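You operate a simulated robot arm through the tools that you are given. There is no shell and no other tool. Be economical: measure what you need, move in short steps, check, and stop when the job is done.

Carry out the task below with a simulated robot arm. There is one attempt and no reset: what you move stays moved.

TASK
Unplug the light box with the socket strip switched off.
Fine: dimmer off first; the white plug stands in the plug rack beside its socket; switch the strip on again.

The check looks at the end state, three seconds after you hand in, the way a careful person would. Anything else that was tipped, shoved, dropped, spilled or broken makes it a failure.

THE ROBOT
A 6-joint arm with a two-finger parallel gripper, fixed in place. Base frame: the origin is at the foot of the arm, x ahead of it, y to its left, z up; the work surface is at about z = 0.766. Lengths are in m, angles in rad, forces in N, time in s.
With the tool pointing down near the work surface it reaches from about 0.26 to 0.68 m from the base axis. Its first joint turns from -1.152 to 1.152 rad. Payload 2.9 kg.
The TCP is the grasp point between the finger pads, 0.03 m short of the fingertips. In the tool frame z runs along the fingers and y along their closing line. The gripper opens to 0.11 m. The fingers are 0.02 m wide and 0.01 m thick; the gripper's body (0.048 by 0.112 m) begins 0.055 m behind the TCP.
Orientation is that of the tool frame in the base frame, as a unit quaternion [w, x, y, z]. With the fingers straight down and closing along the base's y, the tool's x points along the base's -x, its y along +y and its z along -z.

THE INTERFACE
- The arm moves only by the tool arm_command. Its argument "moves" is a list of rows, each a list of 7 numbers: the opening, from 0 (shut) to 1 (fully open), then the shift along the base's x, y, z in units of 50 mm (1.0 is 50 mm), then the turn, a rotation vector about the base's x, y, z in units of 5 degrees (1.0 is 5 degrees). In form: [[grip, tx, ty, tz, rx, ry, rz], ...]. A call has 1 to 20 rows; each row shifts and turns the commanded pose from where the row before left it. A call with a number of a shift or a turn outside -1 to 1 is refused whole. A row lasts 0.2 s, in which the tool goes at most 0.05 m and 0.15 rad; a call with a longer step from one row to the next is refused whole, and so is a gripper value outside its range. Where a pose cannot be reached the arm comes as near as it can. A force on the tool above 70 N (or 10 N above the force at the start of the call, whichever is more), or a blocked arm, ends the call early, and 0.2 s more pass. Each finger travels about 0.108 m/s and halts on what it meets, pressing with about 21 N; the grip force reading is that of the motor and also rises with nothing between the fingers. The clock runs only during rows and for 0.2 s after the last one: add rows that do not move to give the fingers time. It gives the time, the measured TCP pose, the force on the tool (base axes), the opening and the grip force at its end, in the units of the frame above (readings bear some noise), and new pictures: "pictures" is both (left out), scene, wrist or none.
- Cameras (640 x 400 px; columns grow to the right, rows downward): "scene" is fixed at [0.0918, 0.4506, 1.3705]; the picture's right is [-0.58, -0.82, 0.00], its down [-0.58, 0.41, -0.71] and it looks along [0.58, -0.41, -0.71] (base axes); focal length 214 px, centre (320, 200). "wrist" rides on the gripper at [-0.036, 0, -0.057] in the tool frame; the picture's right is [0.00, -1.00, 0.00], its down [0.97, 0.00, -0.24] and it looks along [0.24, 0.00, 0.97] (tool axes); focal length 218 px, centre (320, 200). There is no depth. A picture from a camera that has moved, and an enlarged one, comes with that camera's place and axes in the base frame and with its lens. The place of the scene camera against the robot may be out by one fixed shift of up to 0.012 m in any direction.
- enlarge(camera, box): a new picture of the part [left, top, right, bottom] of that camera's present view, enlarged. It takes no simulated time.
- hand_in(): hands the job in; it is judged then, once.

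Work in short steps. Places have to be worked out from the pictures, the camera data and where the tool is seen: move nearer, look again, correct. Check each grasp and each placing, and mend what went wrong. You have 120 turns and 150 pictures in all, those below and enlarged ones among them. Open the gripper and draw the arm clear of the work before you hand the job in, unless the task says otherwise; then end with one line.

The tools are called as name(argument=value, ...) on one line, values as JSON. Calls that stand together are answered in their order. arm_command: Moves the arm, as the interface text tells. Its arguments: {"type":"object","properties":{"moves":{"type":"array","items":{"type":"array","items":{"type":"number"}}},"pictures":{"type":"string","enum":["both","scene","wrist","none"]}},"required":["moves"]} The other tools are called the same way: enlarge (camera, box) takes an enlarged picture of a part of a camera's view; hand_in () hands the job in.

At the start:

```text
time: 0.0
ee_pos: [0.3841, -0.054, 1.2785]
orientation: [0.0, 0.0, 1.0, 0.0]
force: [0.0, 0.1, 0.2]
width: 0.1097
gripper_force: 0.0
```

scene: 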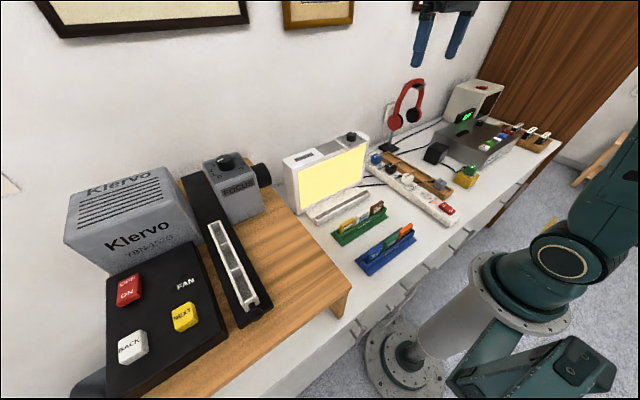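
wrist: 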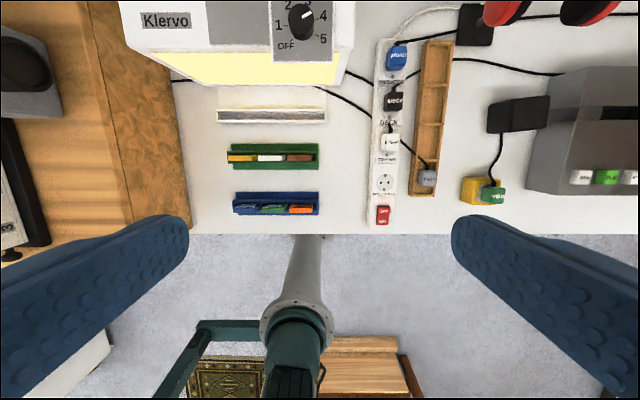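

I start by looking closer at the strip, the rack and the dimmer.

enlarge(camera="wrist", box=[340, 20, 540, 240])

enlarge(camera="scene", box=[340, 110, 500, 230])

enlarge(camera="wrist", box=[240, 0, 360, 70])

```text
1.82 times, centred on (440, 130) of wrist
camera zoom: at [0.4203, -0.0544, 1.3361], right [0.0, -1.0, 0.0], down [-0.97, 0.0, 0.24], along [-0.24, 0.0, -0.97], focal length 397 px, centre (102, 327)
```

zoom: 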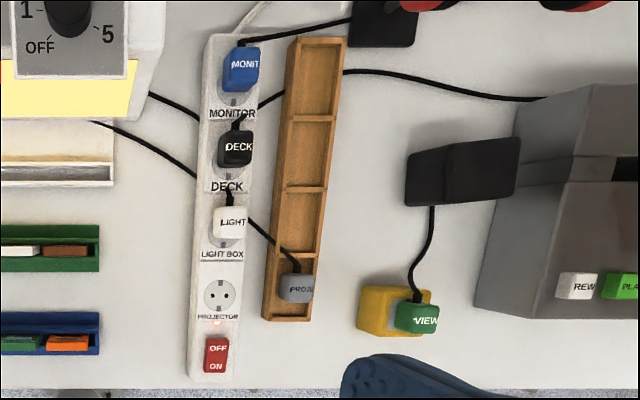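

```text
3.33 times, centred on (420, 170) of scene
camera zoom: at [0.0918, 0.4506, 1.3705], right [-0.58, -0.82, 0.0], down [-0.58, 0.41, -0.71], along [0.58, -0.41, -0.71], focal length 715 px, centre (-13, 300)
```

zoom: 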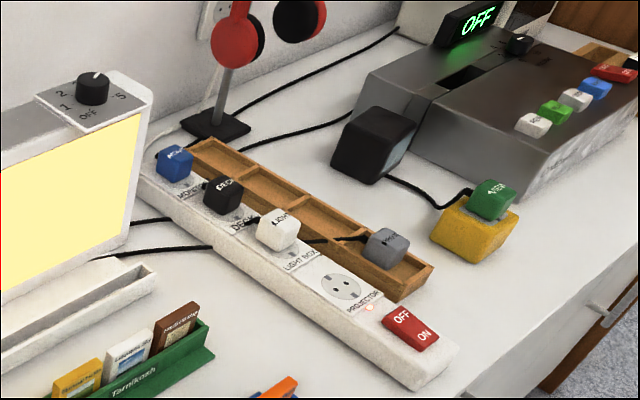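

```text
5.33 times, centred on (300, 35) of wrist
camera zoom: at [0.4203, -0.0544, 1.3361], right [0.0, -1.0, 0.0], down [-0.97, 0.0, 0.24], along [-0.24, 0.0, -0.97], focal length 1164 px, centre (427, 1080)
```

zoom: 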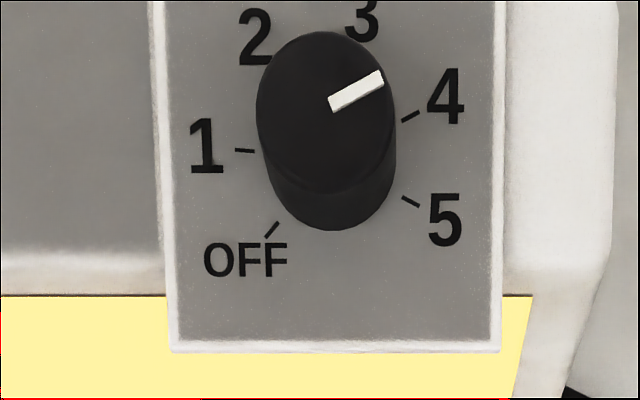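

The dimmer knob (set near 4) triangulates to about (0.582, -0.028, 1.00). I go above it and look again.

arm_command(moves=[[1, 0.66, 0.087, -0.527, 0, 0, 0], [1, 0.66, 0.087, -0.527, 0, 0, 0], [1, 0.66, 0.087, -0.527, 0, 0, 0], [1, 0.66, 0.087, -0.527, 0, 0, 0], [1, 0.66, 0.087, -0.527, 0, 0, 0], [1, 0.66, 0.087, -0.527, 0, 0, 0], [1, 0, 0, 0, 0, 0, 0]])

```text
time: 1.6
ee_pos: [0.5814, -0.0292, 1.1212]
orientation: [0.0, 0.0, 1.0, 0.0]
force: [0.6, -0.4, -1.2]
width: 0.11
gripper_force: 0.1
camera wrist: at [0.6182, -0.029, 1.1774], right [0.0, -1.0, 0.0], down [-0.97, 0.0, 0.24], along [-0.24, 0.0, -0.97], focal length 218 px, centre (320, 200)
```

scene: 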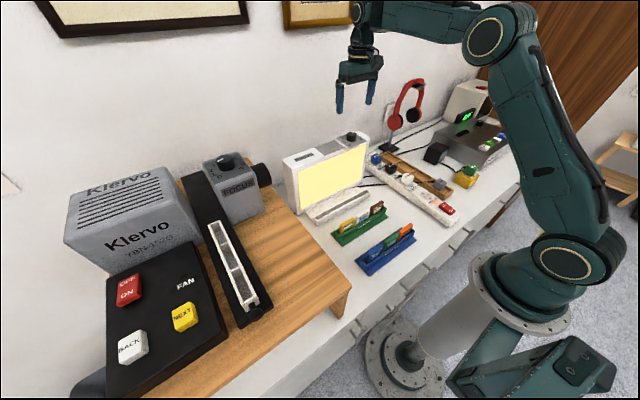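
wrist: 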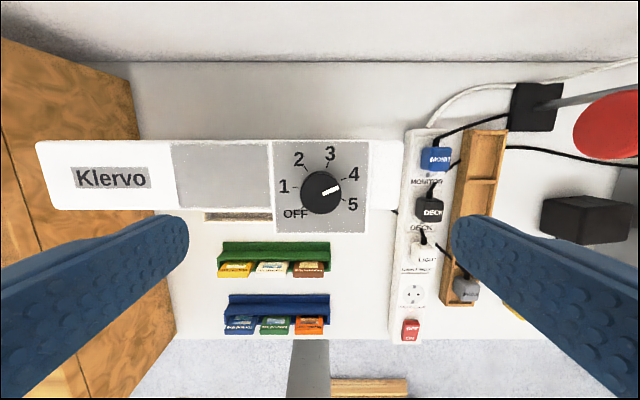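

The knob is nearly centred; I enlarge for its angle and height.

enlarge(camera="wrist", box=[270, 140, 370, 240])

enlarge(camera="scene", box=[280, 110, 380, 220])

```text
4.00 times, centred on (320, 190) of wrist
camera zoom: at [0.6182, -0.029, 1.1774], right [0.0, -1.0, 0.0], down [-0.97, 0.0, 0.24], along [-0.24, 0.0, -0.97], focal length 873 px, centre (320, 240)
```

zoom: 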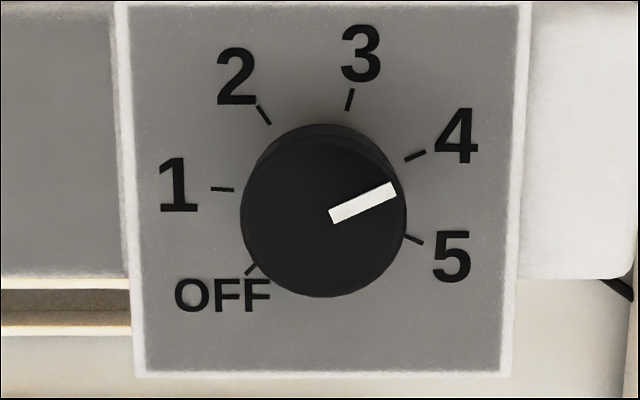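

```text
3.64 times, centred on (330, 165) of scene
camera zoom: at [0.0918, 0.4506, 1.3705], right [-0.58, -0.82, 0.0], down [-0.58, 0.41, -0.71], along [0.58, -0.41, -0.71], focal length 780 px, centre (284, 327)
```

zoom: 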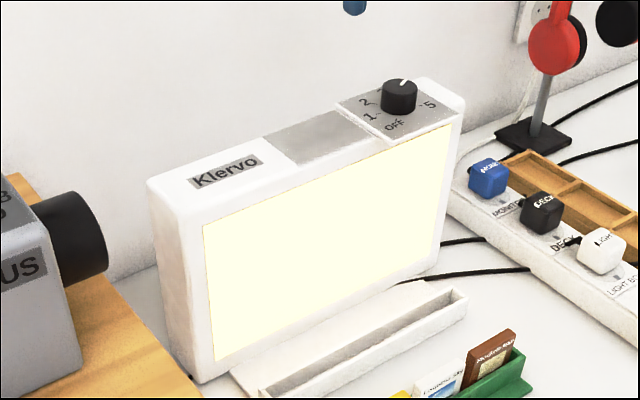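

The knob top is about z = 1.010 at (0.582, -0.0295), with a diameter near 33 mm. It needs roughly 210° counter-clockwise, so I wind the wrist back 100° first.

arm_command(moves=[[0.6, 0, 0, 0, 0, 0, -1], [0.6, 0, 0, 0, 0, 0, -1], [0.6, 0, 0, 0, 0, 0, -1], [0.6, 0, 0, 0, 0, 0, -1], [0.6, 0, 0, 0, 0, 0, -1], [0.6, 0, 0, 0, 0, 0, -1], [0.6, 0, 0, 0, 0, 0, -1], [0.6, 0, 0, 0, 0, 0, -1], [0.6, 0, 0, 0, 0, 0, -1], [0.6, 0, 0, 0, 0, 0, -1], [0.6, 0, 0, 0, 0, 0, -1], [0.6, 0, 0, 0, 0, 0, -1], [0.6, 0, 0, 0, 0, 0, -1], [0.6, 0, 0, 0, 0, 0, -1], [0.6, 0, 0, 0, 0, 0, -1], [0.6, 0, 0, 0, 0, 0, -1], [0.6, 0, 0, 0, 0, 0, -1], [0.6, 0, 0, 0, 0, 0, -1], [0.6, 0, 0, 0, 0, 0, -1], [0.6, 0, 0, 0, 0, 0, -1]], pictures="wrist")

```text
time: 5.8
ee_pos: [0.583, -0.0285, 1.1208]
orientation: [0.001, 0.767, 0.642, 0.0]
force: [-0.1, 0.6, -0.2]
width: 0.0659
gripper_force: 0.1
camera wrist: at [0.5761, -0.064, 1.1777], right [-0.98, 0.17, 0.0], down [0.17, 0.96, 0.24], along [0.04, 0.24, -0.97], focal length 218 px, centre (320, 200)
```

wrist: 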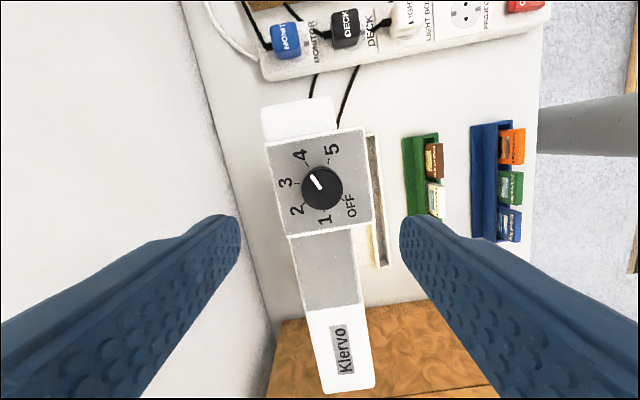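

The wrist is wound back. Now I descend with the fingertips at about 0.995 and close on the knob.

arm_command(moves=[[0.6, 0, -0.01, -0.64, 0, 0, 0], [0.6, 0, 0, -0.64, 0, 0, 0], [0.6, 0, 0, -0.4, 0, 0, 0], [0.6, 0, 0, -0.24, 0, 0, 0], [0.6, 0, 0, 0, 0, 0, 0]], pictures="both")

```text
time: 7.0
ee_pos: [0.5816, -0.0293, 1.0257]
orientation: [0.001, 0.766, 0.643, 0.0]
force: [-0.1, 1.3, -0.6]
width: 0.0659
gripper_force: 0.1
camera wrist: at [0.5767, -0.064, 1.0812], right [-0.98, 0.17, 0.0], down [0.17, 0.96, 0.24], along [0.04, 0.24, -0.97], focal length 218 px, centre (320, 200)
```

scene: 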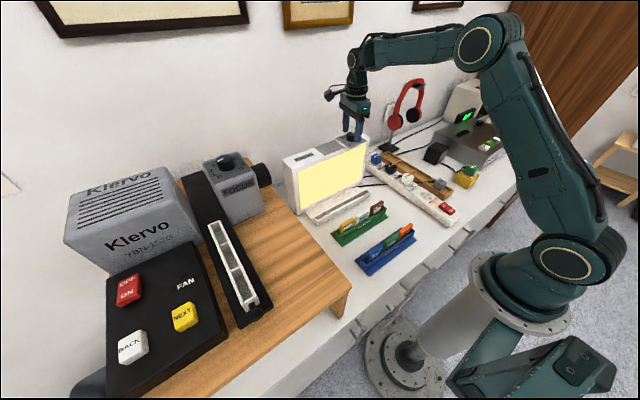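
wrist: 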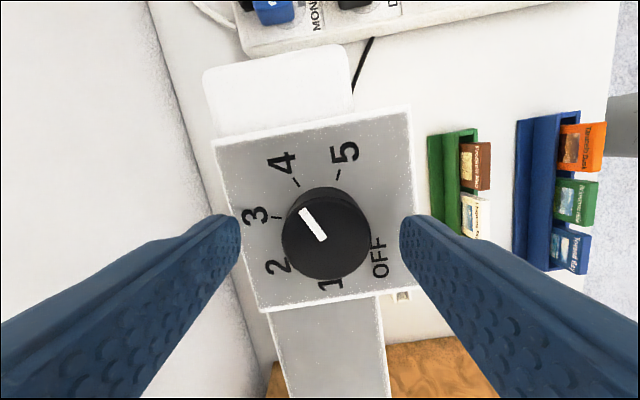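

The knob is between the fingers; I go 4 mm lower, watching force, then close.

arm_command(moves=[[0.6, 0, -0.02, -0.08, 0, 0, 0], [0.6, 0, 0, 0, 0, 0, 0], [0.4, 0, 0, 0, 0, 0, 0], [0.2, 0, 0, 0, 0, 0, 0], [0.2, 0, 0, 0, 0, 0, 0], [0.2, 0, 0, 0, 0, 0, 0]], pictures="wrist")

enlarge(camera="scene", box=[310, 80, 390, 180])

```text
time: 8.4
ee_pos: [0.5791, -0.029, 1.0204]
orientation: [-0.003, 0.766, 0.643, -0.002]
force: [-26.6, 4.7, 1.6]
width: 0.033
gripper_force: 44.3
camera wrist: at [0.5748, -0.0646, 1.0771], right [-0.98, 0.17, 0.01], down [0.17, 0.96, 0.24], along [0.03, 0.24, -0.97], focal length 218 px, centre (320, 200)
```

wrist: 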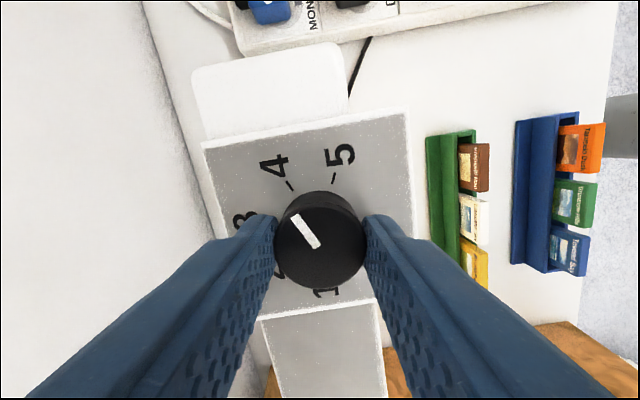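

```text
4.00 times, centred on (350, 130) of scene
camera zoom: at [0.091, 0.4507, 1.3705], right [-0.58, -0.82, 0.0], down [-0.58, 0.41, -0.71], along [0.58, -0.41, -0.71], focal length 858 px, centre (200, 480)
```

zoom: 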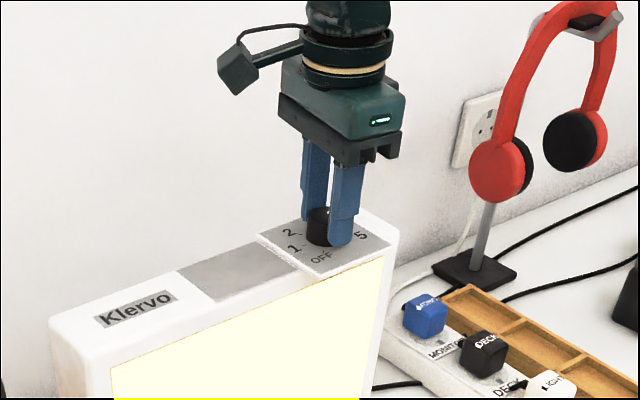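

The knob is gripped (33 mm), but it pulls about -27 N in x, so its centre is 3 mm nearer. I shift the command to match and check.

arm_command(moves=[[0.2, -0.06, 0, 0, 0, 0, 0], [0.2, 0, 0, 0, 0, 0, 0]], pictures="none")

```text
time: 9.0
ee_pos: [0.5797, -0.0296, 1.0206]
orientation: [0.001, 0.765, 0.644, 0.0]
force: [0.0, 4.1, -7.1]
width: 0.0334
gripper_force: 44.7
```

The side load is gone. I turn counter-clockwise 100° in this call.

arm_command(moves=[[0.2, 0, 0, 0, 0, 0, 1], [0.2, 0, 0, 0, 0, 0, 1], [0.2, 0, 0, 0, 0, 0, 1], [0.2, 0, 0, 0, 0, 0, 1], [0.2, 0, 0, 0, 0, 0, 1], [0.2, 0, 0, 0, 0, 0, 1], [0.2, 0, 0, 0, 0, 0, 1], [0.2, 0, 0, 0, 0, 0, 1], [0.2, 0, 0, 0, 0, 0, 1], [0.2, 0, 0, 0, 0, 0, 1], [0.2, 0, 0, 0, 0, 0, 1], [0.2, 0, 0, 0, 0, 0, 1], [0.2, 0, 0, 0, 0, 0, 1], [0.2, 0, 0, 0, 0, 0, 1], [0.2, 0, 0, 0, 0, 0, 1], [0.2, 0, 0, 0, 0, 0, 1], [0.2, 0, 0, 0, 0, 0, 1], [0.2, 0, 0, 0, 0, 0, 1], [0.2, 0, 0, 0, 0, 0, 1], [0.2, 0, 0, 0, 0, 0, 1]], pictures="both")

```text
time: 13.2
ee_pos: [0.5797, -0.0298, 1.0212]
orientation: [0.0, -0.001, 1.0, 0.0]
force: [16.1, 12.2, -15.0]
width: 0.0332
gripper_force: 44.6
camera wrist: at [0.6156, -0.0297, 1.0772], right [0.0, -1.0, 0.0], down [-0.97, 0.0, 0.24], along [-0.24, 0.0, -0.97], focal length 218 px, centre (320, 200)
```

scene: 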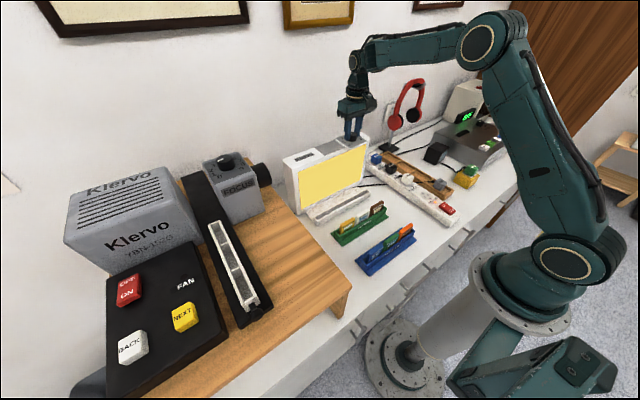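
wrist: 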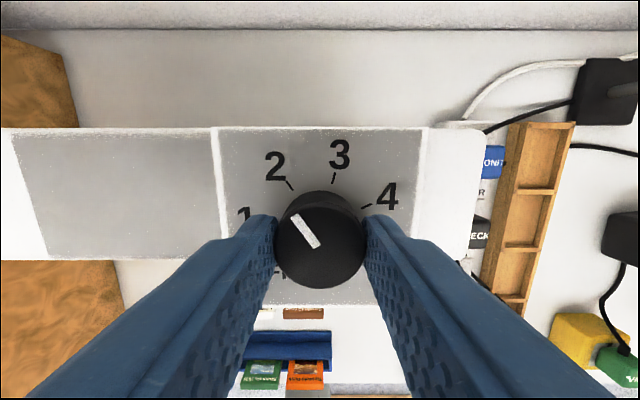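

The knob followed to about 2 and the light dimmed. I turn 95° further.

arm_command(moves=[[0.2, 0, 0, 0, 0, 0, 1], [0.2, 0, 0, 0, 0, 0, 1], [0.2, 0, 0, 0, 0, 0, 1], [0.2, 0, 0, 0, 0, 0, 1], [0.2, 0, 0, 0, 0, 0, 1], [0.2, 0, 0, 0, 0, 0, 1], [0.2, 0, 0, 0, 0, 0, 1], [0.2, 0, 0, 0, 0, 0, 1], [0.2, 0, 0, 0, 0, 0, 1], [0.2, 0, 0, 0, 0, 0, 1], [0.2, 0, 0, 0, 0, 0, 1], [0.2, 0, 0, 0, 0, 0, 1], [0.2, 0, 0, 0, 0, 0, 1], [0.2, 0, 0, 0, 0, 0, 1], [0.2, 0, 0, 0, 0, 0, 1], [0.2, 0, 0, 0, 0, 0, 1], [0.2, 0, 0, 0, 0, 0, 1], [0.2, 0, 0, 0, 0, 0, 1], [0.2, 0, 0, 0, 0, 0, 1]], pictures="both")

```text
time: 17.2
ee_pos: [0.5798, -0.03, 1.0208]
orientation: [-0.001, 0.737, -0.675, 0.001]
force: [17.2, -6.0, -14.9]
width: 0.0333
gripper_force: 44.6
camera wrist: at [0.577, 0.0053, 1.0773], right [1.0, 0.09, 0.0], down [0.09, -0.97, 0.24], along [0.02, -0.24, -0.97], focal length 218 px, centre (320, 200)
```

scene: 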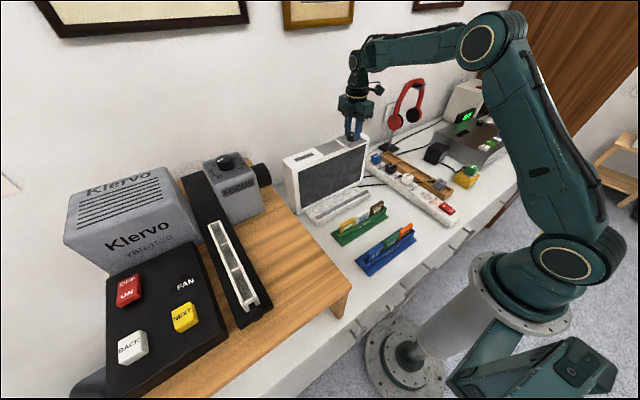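
wrist: 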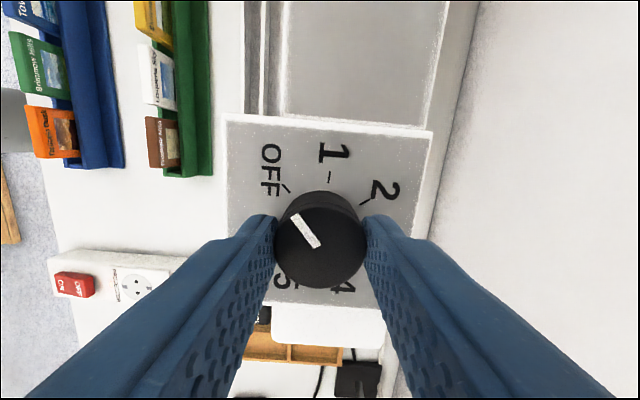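

The light is out and the pointer is about 5° short of the OFF tick. I turn one step more and then release.

arm_command(moves=[[0.2, 0, 0, 0, 0, 0, 1], [0.2, 0, 0, 0, 0, 0, 0.2], [0.2, 0, 0, 0, 0, 0, 0], [0.6, 0, 0, 0, 0, 0, 0], [0.6, 0, 0, 0, 0, 0, 0], [0.6, 0, 0, 0, 0, 0, 0], [0.6, 0, 0, 0.5, 0, 0, 0], [0.6, 0, 0, 0.8, 0, 0, 0], [0.6, 0, 0, 0.8, 0, 0, 0]], pictures="wrist")

enlarge(camera="wrist", box=[260, 140, 380, 260])

```text
time: 19.2
ee_pos: [0.5789, -0.03, 1.1266]
orientation: [0.0, 0.771, -0.636, 0.0]
force: [0.1, 1.1, 0.2]
width: 0.0658
gripper_force: 0.1
camera wrist: at [0.5723, 0.0055, 1.1831], right [0.98, 0.19, 0.0], down [0.19, -0.95, 0.24], along [0.04, -0.24, -0.97], focal length 218 px, centre (320, 200)
```

wrist: 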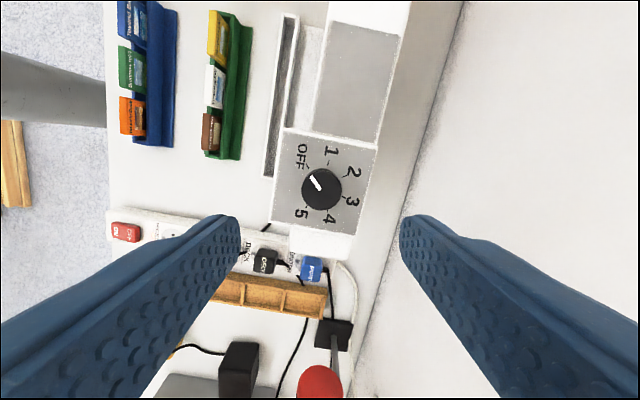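

```text
3.33 times, centred on (320, 200) of wrist
camera zoom: at [0.5723, 0.0055, 1.1831], right [0.98, 0.19, 0.0], down [0.19, -0.95, 0.24], along [0.04, -0.24, -0.97], focal length 728 px, centre (320, 200)
```

zoom: 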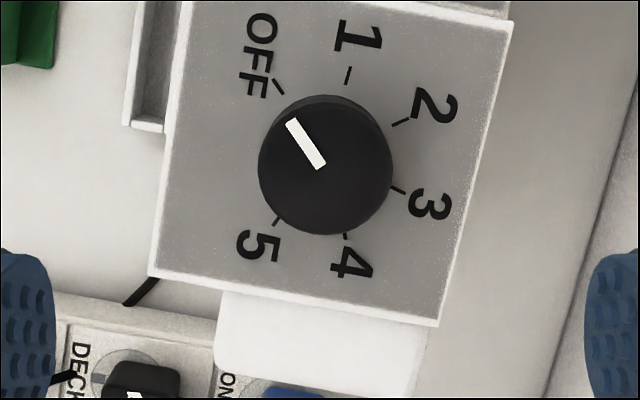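

The pointer is exactly on OFF. I unwind the wrist and move over the strip to look at it.

arm_command(moves=[[0.6, -0.25, -0.183, -0.1, 0, 0, -1], [0.6, -0.25, -0.183, -0.1, 0, 0, -1], [0.6, -0.25, -0.183, -0.1, 0, 0, -1], [0.6, -0.25, -0.183, -0.1, 0, 0, -1], [0.6, -0.25, -0.183, -0.1, 0, 0, -1], [0.6, -0.25, -0.183, -0.1, 0, 0, -1], [0.6, -0.25, -0.183, -0.1, 0, 0, -1], [0.6, -0.25, -0.183, -0.1, 0, 0, -1], [0.6, -0.25, -0.183, -0.1, 0, 0, -1], [0.6, -0.25, -0.183, -0.1, 0, 0, -1], [0.6, -0.25, -0.183, -0.1, 0, 0, -1], [0.6, -0.25, -0.183, -0.1, 0, 0, -1], [0.6, -0.25, -0.183, -0.1, 0, 0, -1], [0.6, -0.25, -0.183, -0.1, 0, 0, -1], [0.6, -0.25, -0.183, -0.1, 0, 0, -1], [0.6, -0.25, -0.183, -0.1, 0, 0, -1], [0.6, -0.25, -0.183, -0.1, 0, 0, -1], [0.6, -0.25, -0.183, -0.1, 0, 0, -1], [0.6, -0.25, -0.183, -0.1, 0, 0, -1], [0.6, -0.25, -0.183, -0.1, 0, 0, -1.2]], pictures="wrist")

```text
refused: -1.2 is not a number from -1 to 1
```

Same move with the last turn kept within range.

arm_command(moves=[[0.6, -0.25, -0.183, -0.1, 0, 0, -1], [0.6, -0.25, -0.183, -0.1, 0, 0, -1], [0.6, -0.25, -0.183, -0.1, 0, 0, -1], [0.6, -0.25, -0.183, -0.1, 0, 0, -1], [0.6, -0.25, -0.183, -0.1, 0, 0, -1], [0.6, -0.25, -0.183, -0.1, 0, 0, -1], [0.6, -0.25, -0.183, -0.1, 0, 0, -1], [0.6, -0.25, -0.183, -0.1, 0, 0, -1], [0.6, -0.25, -0.183, -0.1, 0, 0, -1], [0.6, -0.25, -0.183, -0.1, 0, 0, -1], [0.6, -0.25, -0.183, -0.1, 0, 0, -1], [0.6, -0.25, -0.183, -0.1, 0, 0, -1], [0.6, -0.25, -0.183, -0.1, 0, 0, -1], [0.6, -0.25, -0.183, -0.1, 0, 0, -1], [0.6, -0.25, -0.183, -0.1, 0, 0, -1], [0.6, -0.25, -0.183, -0.1, 0, 0, -1], [0.6, -0.25, -0.183, -0.1, 0, 0, -1], [0.6, -0.25, -0.183, -0.1, 0, 0, -1], [0.6, -0.25, -0.183, -0.1, 0, 0, -1], [0.6, -0.25, -0.183, -0.1, 0, 0, -1]], pictures="wrist")

enlarge(camera="wrist", box=[240, 60, 420, 260])

```text
time: 23.4
ee_pos: [0.3284, -0.2143, 1.0262]
orientation: [0.0, -0.007, 1.0, -0.001]
force: [-0.3, 0.0, -0.7]
width: 0.066
gripper_force: 0.1
camera wrist: at [0.3646, -0.2133, 1.0821], right [0.02, -1.0, 0.0], down [-0.97, -0.01, 0.24], along [-0.24, 0.0, -0.97], focal length 218 px, centre (320, 200)
```

wrist: 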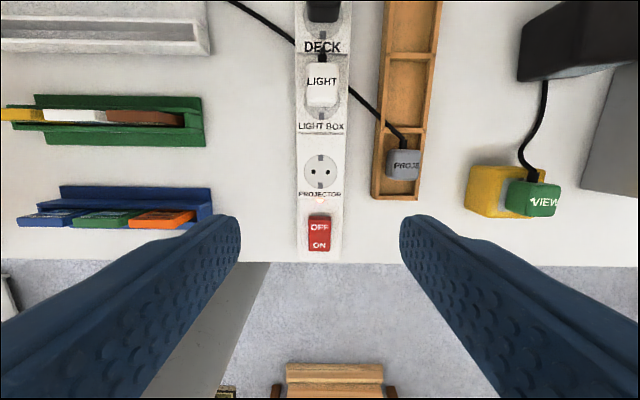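

```text
2.00 times, centred on (330, 160) of wrist
camera zoom: at [0.3646, -0.2133, 1.0821], right [0.02, -1.0, 0.0], down [-0.97, -0.01, 0.24], along [-0.24, 0.0, -0.97], focal length 436 px, centre (300, 280)
```

zoom: 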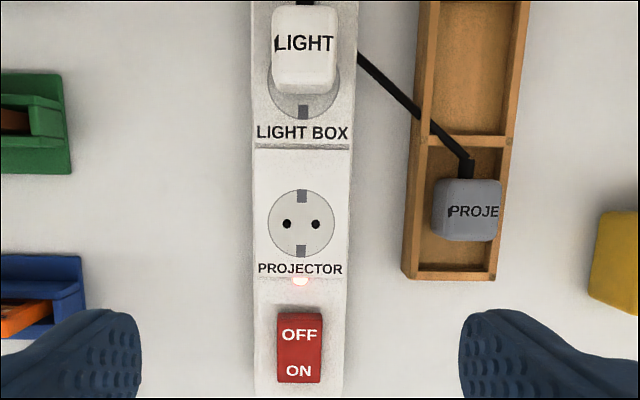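

The strip is ON (lamp lit). The rocker centre is about (0.249, -0.2135, 0.808) and its OFF half is on the far side at x≈0.263. I close the fingers and hover above the OFF half.

arm_command(moves=[[0, -0.26, 0.004, -0.64, 0, 0, -0.2], [0, -0.26, 0.004, -0.64, 0, 0, 0], [0, -0.26, 0.004, -0.64, 0, 0, 0], [0, -0.26, 0.004, -0.64, 0, 0, 0], [0, -0.26, 0.004, -0.64, 0, 0, 0], [0, 0, 0, 0, 0, 0, 0], [0, 0, 0, 0, 0, 0, 0]], pictures="wrist")

enlarge(camera="scene", box=[390, 150, 490, 240])

```text
time: 25.0
ee_pos: [0.2646, -0.2133, 0.8656]
orientation: [0.0, -0.001, 1.0, -0.001]
force: [-0.5, -0.8, -0.2]
width: 0.0001
gripper_force: 21.0
camera wrist: at [0.3006, -0.2125, 0.9225], right [0.0, -1.0, 0.0], down [-0.97, 0.0, 0.24], along [-0.24, 0.0, -0.97], focal length 218 px, centre (320, 200)
```

wrist: 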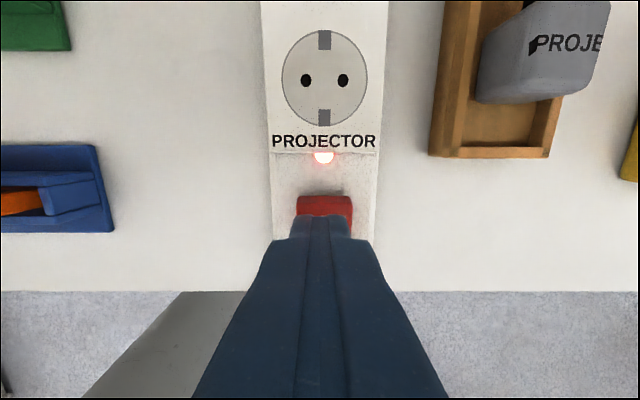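

```text
4.44 times, centred on (440, 195) of scene
camera zoom: at [0.0918, 0.4506, 1.3705], right [-0.58, -0.82, 0.0], down [-0.58, 0.41, -0.71], along [0.58, -0.41, -0.71], focal length 953 px, centre (-213, 222)
```

zoom: 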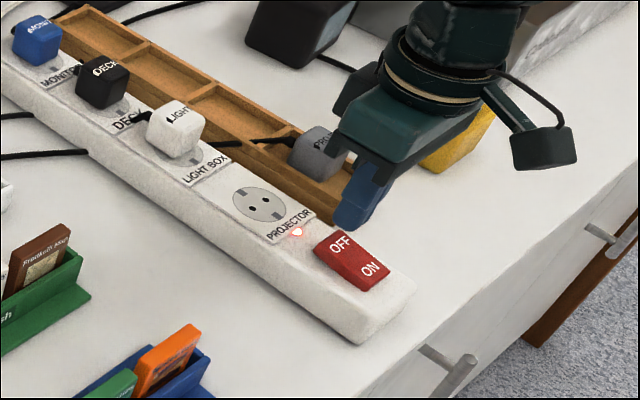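

Well aligned over the OFF half. I press down in small steps.

arm_command(moves=[[0, 0, 0, -0.3, 0, 0, 0], [0, 0, 0, -0.1, 0, 0, 0], [0, 0, 0, -0.06, 0, 0, 0], [0, 0, 0, -0.06, 0, 0, 0], [0, 0, 0, -0.06, 0, 0, 0]], pictures="wrist")

```text
time: 26.3
ee_pos: [0.2637, -0.2135, 0.8404]
orientation: [0.001, 0.001, 1.0, -0.001]
force: [-3.6, 2.6, 13.8]
width: 0.0
gripper_force: 21.2
stopped in row 5: the force on the tool passed its limit (the readings are from after the stop); the commanded pose is now the measured one
camera wrist: at [0.3002, -0.2127, 0.897], right [0.0, -1.0, 0.0], down [-0.97, 0.0, 0.24], along [-0.24, 0.0, -0.97], focal length 218 px, centre (320, 200)
```

wrist: 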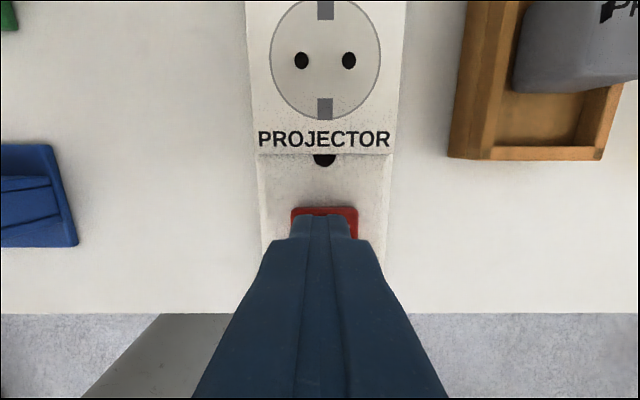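

The lamp is dark and the OFF side is down. I lift and go to look at the white plug from above.

arm_command(moves=[[0, 0, 0, 0.4, 0, 0, 0], [0.6, 0.4, 0, 0.8, 0, 0, 0], [0.6, 0.6, 0, 0.7, 0, 0, 0], [0.6, 0.6, 0, 0.7, 0, 0, 0], [0.6, 0.6, 0, 0, 0, 0, 0], [0.6, 0.4, 0, 0, 0, 0, 0], [0.6, 0, 0, 0, 0, 0, 0]], pictures="both")

enlarge(camera="wrist", box=[240, 90, 460, 240])

enlarge(camera="scene", box=[370, 140, 470, 230])

```text
time: 27.9
ee_pos: [0.3952, -0.2134, 0.97]
orientation: [0.001, -0.001, 1.0, -0.001]
force: [-0.4, 0.4, 0.1]
width: 0.0659
gripper_force: 0.1
camera wrist: at [0.4318, -0.2127, 1.0265], right [0.0, -1.0, 0.0], down [-0.97, 0.0, 0.24], along [-0.24, 0.0, -0.97], focal length 218 px, centre (320, 200)
```

scene: 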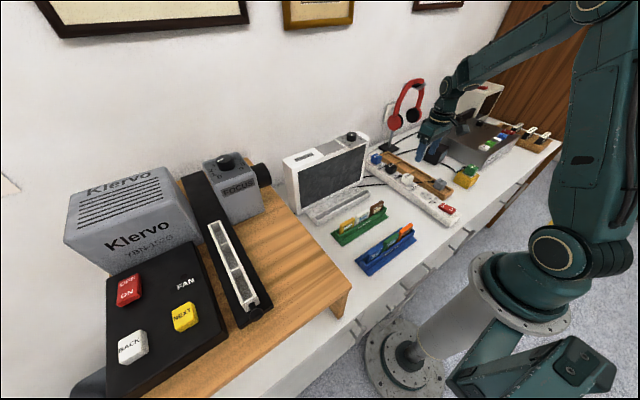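
wrist: 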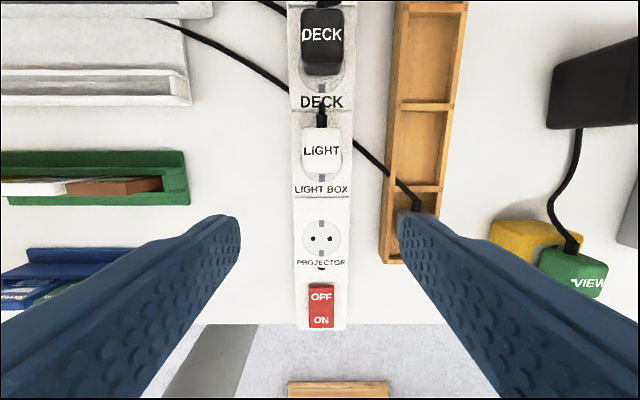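

```text
2.67 times, centred on (350, 165) of wrist
camera zoom: at [0.4318, -0.2127, 1.0265], right [0.0, -1.0, 0.0], down [-0.97, 0.0, 0.24], along [-0.24, 0.0, -0.97], focal length 582 px, centre (240, 293)
```

zoom: 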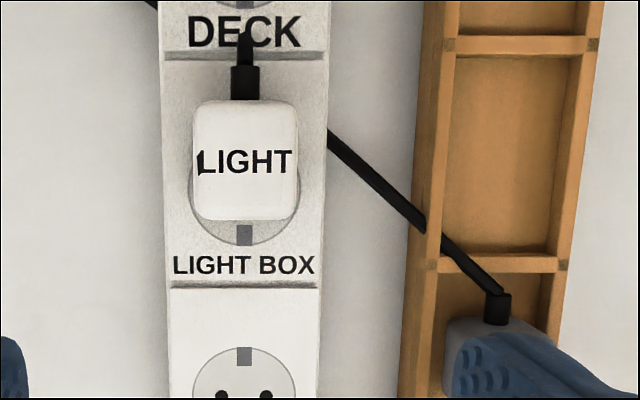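

```text
4.44 times, centred on (420, 185) of scene
camera zoom: at [0.0918, 0.4506, 1.3705], right [-0.58, -0.82, 0.0], down [-0.58, 0.41, -0.71], along [0.58, -0.41, -0.71], focal length 953 px, centre (-124, 267)
```

zoom: 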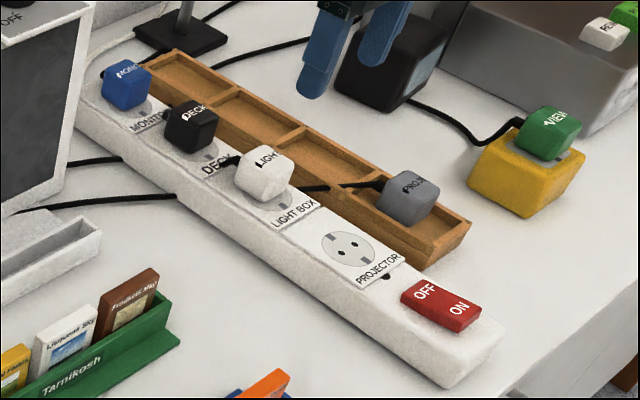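

The white plug top is centred at about (0.428, -0.2147, 0.83), and the projector cable crosses just to its right. I narrow the opening to about 46 mm so the fingers stay over the strip, and go partway down to check alignment.

arm_command(moves=[[0.42, 0.25, -0.014, -0.6, 0, 0, 0], [0.42, 0.25, -0.014, -0.6, 0, 0, 0], [0.42, 0, 0, -0.6, 0, 0, 0], [0.42, 0, 0, 0, 0, 0, 0]], pictures="wrist")

enlarge(camera="scene", box=[370, 140, 470, 230])

```text
time: 28.9
ee_pos: [0.421, -0.2148, 0.879]
orientation: [0.001, 0.0, 1.0, 0.0]
force: [0.4, -0.8, -0.3]
width: 0.0461
gripper_force: 0.0
camera wrist: at [0.4567, -0.2139, 0.9363], right [0.0, -1.0, 0.0], down [-0.97, 0.0, 0.24], along [-0.24, 0.0, -0.97], focal length 218 px, centre (320, 200)
```

wrist: 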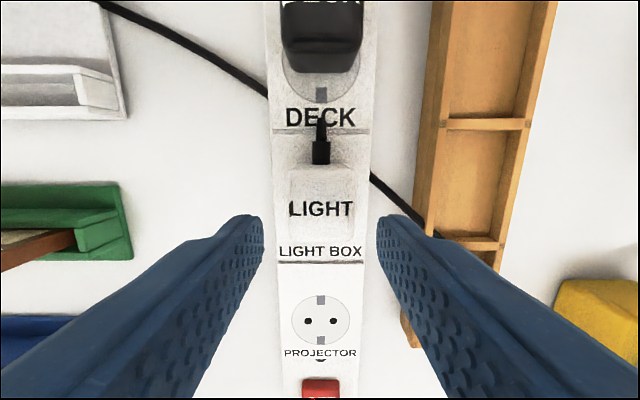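

```text
4.44 times, centred on (420, 185) of scene
camera zoom: at [0.0918, 0.4506, 1.3705], right [-0.58, -0.82, 0.0], down [-0.58, 0.41, -0.71], along [0.58, -0.41, -0.71], focal length 953 px, centre (-124, 267)
```

zoom: 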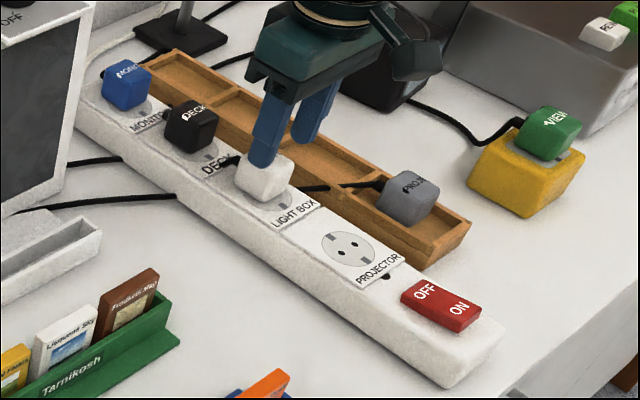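

Centred in y, with the plug spanning x 0.413–0.447. I shift 4 mm forward, go down to TCP z≈0.845 and close.

arm_command(moves=[[0.42, 0.08, 0.004, -0.3, 0, 0, 0], [0.42, 0, 0, -0.25, 0, 0, 0], [0.42, 0, 0, -0.14, 0, 0, 0], [0.42, 0, 0, 0, 0, 0, 0], [0.2, 0, 0, 0, 0, 0, 0], [0.1, 0, 0, 0, 0, 0, 0], [0.1, 0, 0, 0, 0, 0, 0]], pictures="wrist")

enlarge(camera="scene", box=[370, 140, 470, 230])

```text
time: 30.5
ee_pos: [0.4241, -0.2139, 0.8447]
orientation: [0.001, 0.001, 1.0, -0.001]
force: [-0.8, 0.4, 0.2]
width: 0.0333
gripper_force: 21.1
camera wrist: at [0.46, -0.2135, 0.9021], right [0.0, -1.0, 0.0], down [-0.97, 0.0, 0.24], along [-0.24, 0.0, -0.97], focal length 218 px, centre (320, 200)
```

wrist: 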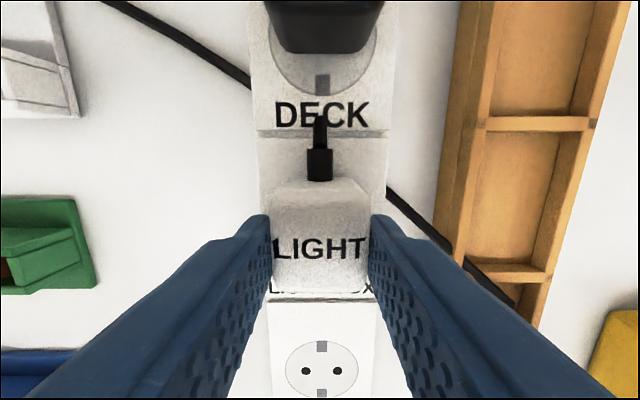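

```text
4.44 times, centred on (420, 185) of scene
camera zoom: at [0.0918, 0.4506, 1.3705], right [-0.58, -0.82, 0.0], down [-0.58, 0.41, -0.71], along [0.58, -0.41, -0.71], focal length 953 px, centre (-124, 267)
```

zoom: 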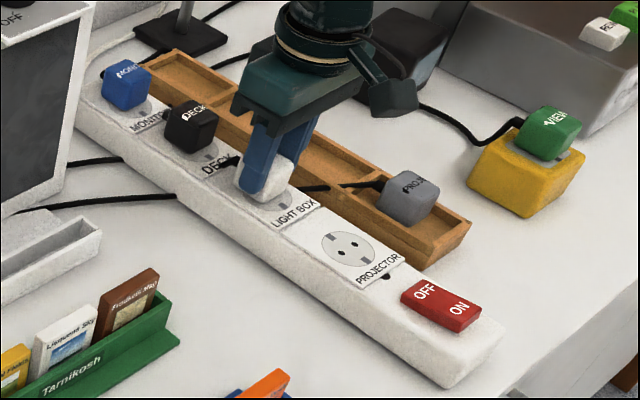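

The plug is held at 33 mm. I pull straight up gently.

arm_command(moves=[[0, 0, 0, 0, 0, 0, 0], [0, 0, 0, 0.1, 0, 0, 0], [0, 0, 0, 0.1, 0, 0, 0], [0, 0, 0, 0.2, 0, 0, 0], [0, 0, 0, 0.3, 0, 0, 0], [0, 0, 0, 0.3, 0, 0, 0]], pictures="wrist")

enlarge(camera="scene", box=[370, 140, 470, 230])

```text
time: 31.9
ee_pos: [0.4247, -0.2144, 0.8957]
orientation: [0.0, 0.0, 1.0, -0.001]
force: [-0.3, 0.8, -1.0]
width: 0.0332
gripper_force: 20.9
camera wrist: at [0.46, -0.2144, 0.9524], right [0.0, -1.0, 0.0], down [-0.97, 0.0, 0.24], along [-0.24, 0.0, -0.97], focal length 218 px, centre (320, 200)
```

wrist: 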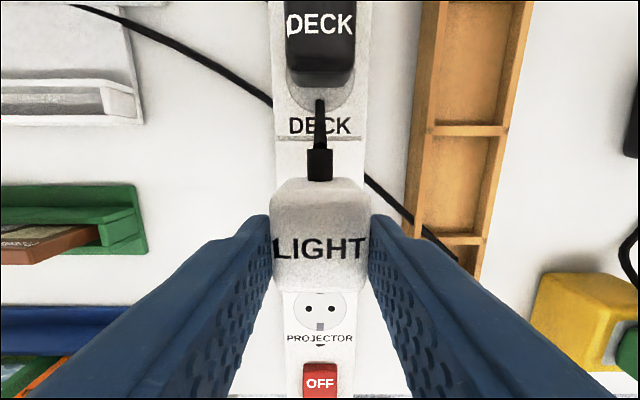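

```text
4.44 times, centred on (420, 185) of scene
camera zoom: at [0.0918, 0.4506, 1.3705], right [-0.58, -0.82, 0.0], down [-0.58, 0.41, -0.71], along [0.58, -0.41, -0.71], focal length 953 px, centre (-124, 267)
```

zoom: 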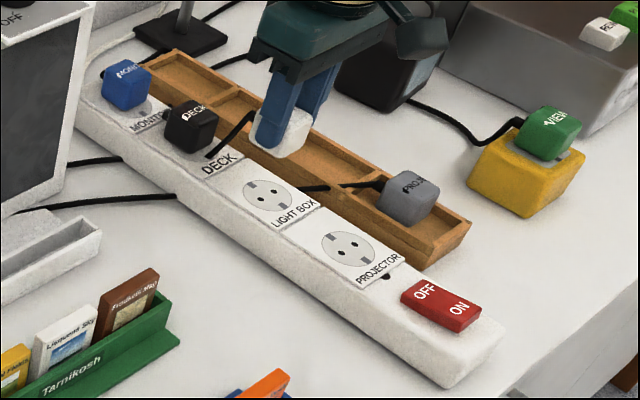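

It is out of the socket. I lift slightly and carry it over the third rack cell (about y = -0.32), then measure the cell from there.

arm_command(moves=[[0, 0, 0, 0.6, 0, 0, 0], [0, 0, -0.5, 0.2, 0, 0, 0], [0, 0, -0.5, 0, 0, 0, 0], [0, 0, -0.4, 0, 0, 0, 0], [0, 0, 0, 0, 0, 0, 0]], pictures="wrist")

enlarge(camera="wrist", box=[240, 80, 440, 300])

enlarge(camera="scene", box=[370, 120, 470, 220])

```text
time: 33.1
ee_pos: [0.4234, -0.2852, 0.9349]
orientation: [0.001, 0.001, 1.0, -0.001]
force: [-0.2, 0.4, -0.1]
width: 0.0332
gripper_force: 21.1
camera wrist: at [0.4596, -0.2844, 0.9919], right [0.0, -1.0, 0.0], down [-0.97, 0.0, 0.24], along [-0.24, 0.0, -0.97], focal length 218 px, centre (320, 200)
```

wrist: 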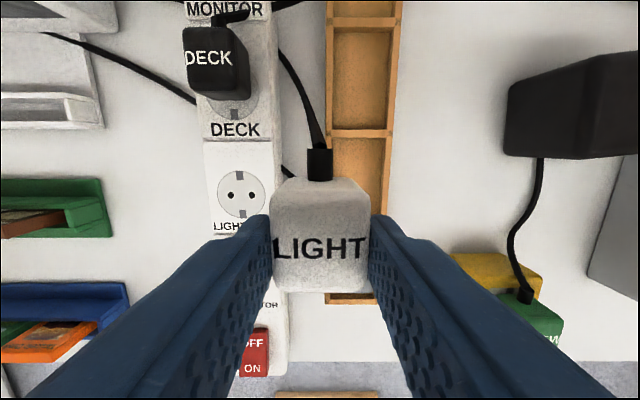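

```text
1.82 times, centred on (340, 190) of wrist
camera zoom: at [0.4596, -0.2844, 0.9919], right [0.0, -1.0, 0.0], down [-0.97, 0.0, 0.24], along [-0.24, 0.0, -0.97], focal length 397 px, centre (284, 218)
```

zoom: 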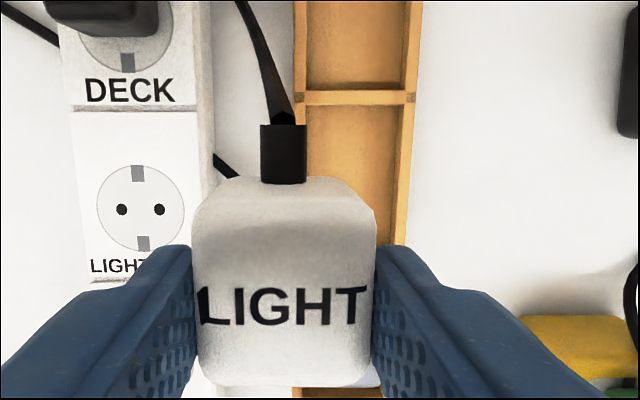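

```text
4.00 times, centred on (420, 170) of scene
camera zoom: at [0.0918, 0.4505, 1.3705], right [-0.58, -0.82, 0.0], down [-0.58, 0.41, -0.71], along [0.58, -0.41, -0.71], focal length 858 px, centre (-80, 320)
```

zoom: 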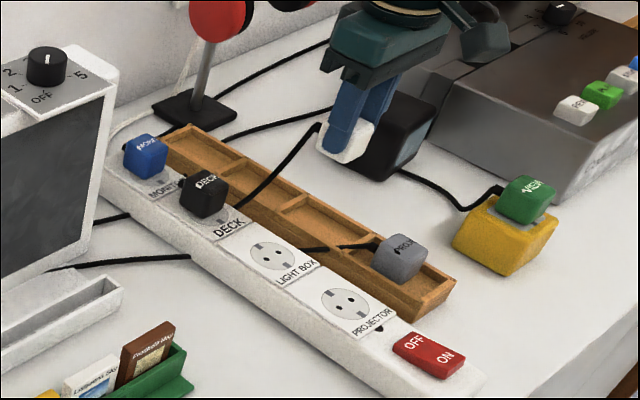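

The cell spans y -0.296…-0.343 and x 0.39…0.466, with a rim at about z = 0.786. I need another 35 mm in -y, then I lower to just above the rim and check.

arm_command(moves=[[0, 0.02, -0.35, 0, 0, 0, 0], [0, 0.02, -0.35, 0, 0, 0, 0], [0, 0, 0, -0.5, 0, 0, 0], [0, 0, 0, -0.5, 0, 0, 0], [0, 0, 0, -0.3, 0, 0, 0], [0, 0, 0, 0, 0, 0, 0]], pictures="wrist")

enlarge(camera="scene", box=[370, 120, 470, 220])

```text
time: 34.5
ee_pos: [0.4244, -0.3202, 0.8693]
orientation: [0.001, 0.0, 1.0, -0.001]
force: [-0.4, 0.2, -0.8]
width: 0.0333
gripper_force: 20.9
camera wrist: at [0.4615, -0.3194, 0.9271], right [0.0, -1.0, 0.0], down [-0.97, 0.0, 0.24], along [-0.24, 0.0, -0.97], focal length 218 px, centre (320, 200)
```

wrist: 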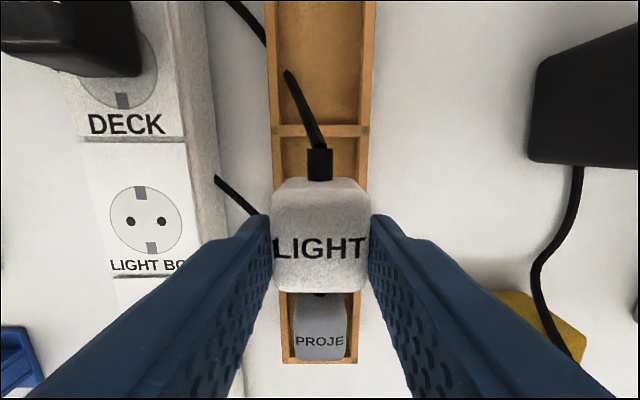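

```text
4.00 times, centred on (420, 170) of scene
camera zoom: at [0.0918, 0.4506, 1.3705], right [-0.58, -0.82, 0.0], down [-0.58, 0.41, -0.71], along [0.58, -0.41, -0.71], focal length 858 px, centre (-80, 320)
```

zoom: 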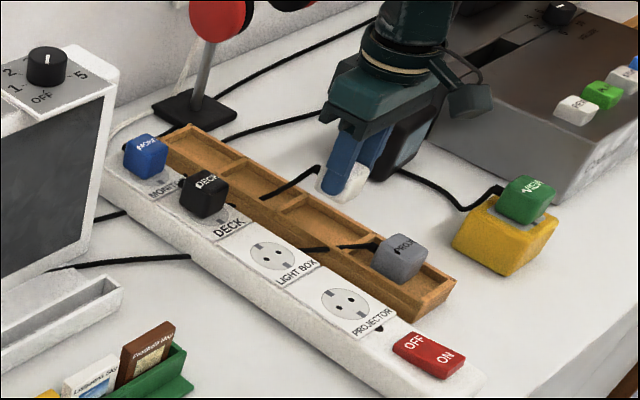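

The plug is centred over the third cell. I lower it slowly until it touches.

arm_command(moves=[[0, 0, 0, -0.3, 0, 0, 0], [0, 0, 0, -0.2, 0, 0, 0], [0, 0, 0, -0.1, 0, 0, 0], [0, 0, 0, -0.06, 0, 0, 0], [0, 0, 0, -0.06, 0, 0, 0]], pictures="wrist")

enlarge(camera="scene", box=[370, 120, 470, 220])

```text
time: 35.7
ee_pos: [0.4249, -0.3197, 0.8346]
orientation: [0.002, 0.0, 1.0, -0.001]
force: [-0.1, -0.5, -0.9]
width: 0.0334
gripper_force: 20.8
camera wrist: at [0.4619, -0.3192, 0.8915], right [0.0, -1.0, 0.0], down [-0.97, 0.0, 0.24], along [-0.24, 0.0, -0.97], focal length 218 px, centre (320, 200)
```

wrist: 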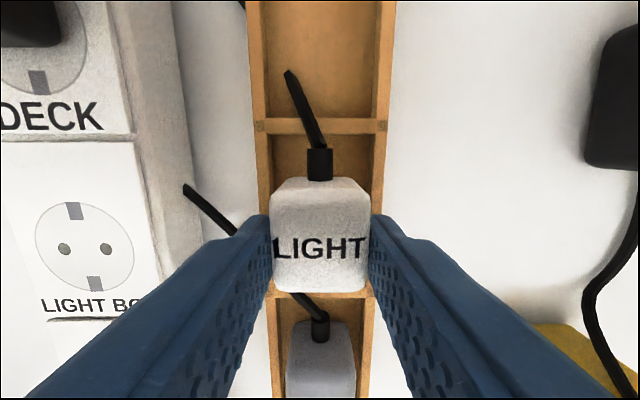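

```text
4.00 times, centred on (420, 170) of scene
camera zoom: at [0.0918, 0.4506, 1.3705], right [-0.58, -0.82, 0.0], down [-0.58, 0.41, -0.71], along [0.58, -0.41, -0.71], focal length 858 px, centre (-80, 320)
```

zoom: 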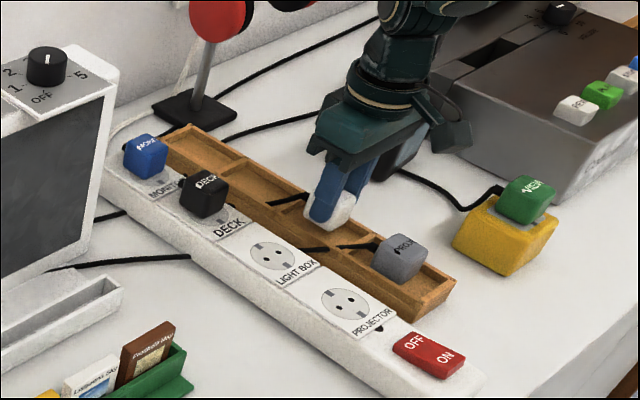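

No contact yet. I keep lowering in 2–3 mm steps and read the force.

arm_command(moves=[[0, 0, 0, -0.06, 0, 0, 0], [0, 0, 0, -0.06, 0, 0, 0], [0, 0, 0, 0, 0, 0, 0]], pictures="none")

arm_command(moves=[[0, 0, 0, -0.05, 0, 0, 0], [0, 0, 0, 0, 0, 0, 0]], pictures="scene")

enlarge(camera="scene", box=[400, 150, 450, 200])

```text
time: 36.5
ee_pos: [0.4255, -0.3195, 0.8282]
orientation: [0.001, 0.0, 1.0, -0.002]
force: [-0.1, -0.4, -1.3]
width: 0.0333
gripper_force: 20.8
```

```text
time: 37.1
ee_pos: [0.4258, -0.3204, 0.8266]
orientation: [0.001, 0.0, 1.0, -0.001]
force: [-0.3, 0.4, -0.8]
width: 0.0328
gripper_force: 21.2
```

scene: 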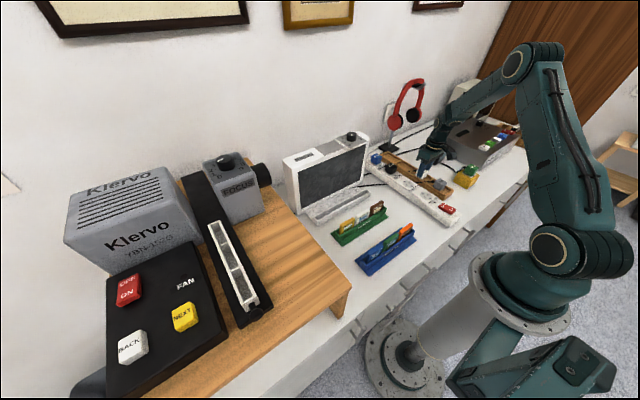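

```text
8.00 times, centred on (425, 175) of scene
camera zoom: at [0.0918, 0.4506, 1.3705], right [-0.58, -0.82, 0.0], down [-0.58, 0.41, -0.71], along [0.58, -0.41, -0.71], focal length 1716 px, centre (-520, 400)
```

zoom: 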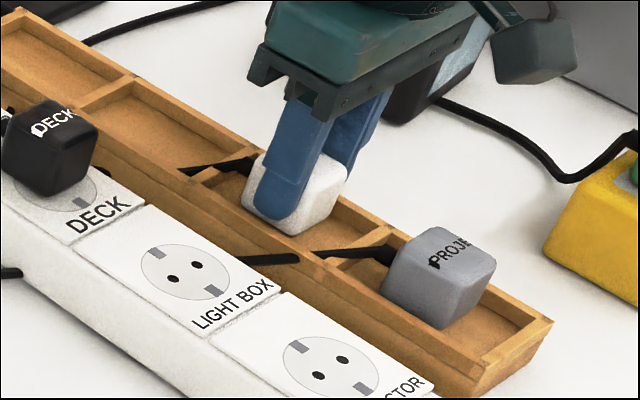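

Still no contact. I continue down in small steps.

arm_command(moves=[[0, 0, 0, -0.05, 0, 0, 0], [0, 0, 0, 0, 0, 0, 0]], pictures="none")

arm_command(moves=[[0, 0, 0, -0.05, 0, 0, 0], [0, 0, 0, 0, 0, 0, 0]], pictures="none")

```text
time: 37.7
ee_pos: [0.4256, -0.3191, 0.8233]
orientation: [0.001, 0.001, 1.0, -0.001]
force: [-0.9, -0.1, -0.2]
width: 0.0332
gripper_force: 21.0
```

```text
time: 38.3
ee_pos: [0.4259, -0.3189, 0.8217]
orientation: [0.001, -0.001, 1.0, -0.001]
force: [-5.8, 5.3, 21.2]
width: 0.0336
gripper_force: 21.4
```

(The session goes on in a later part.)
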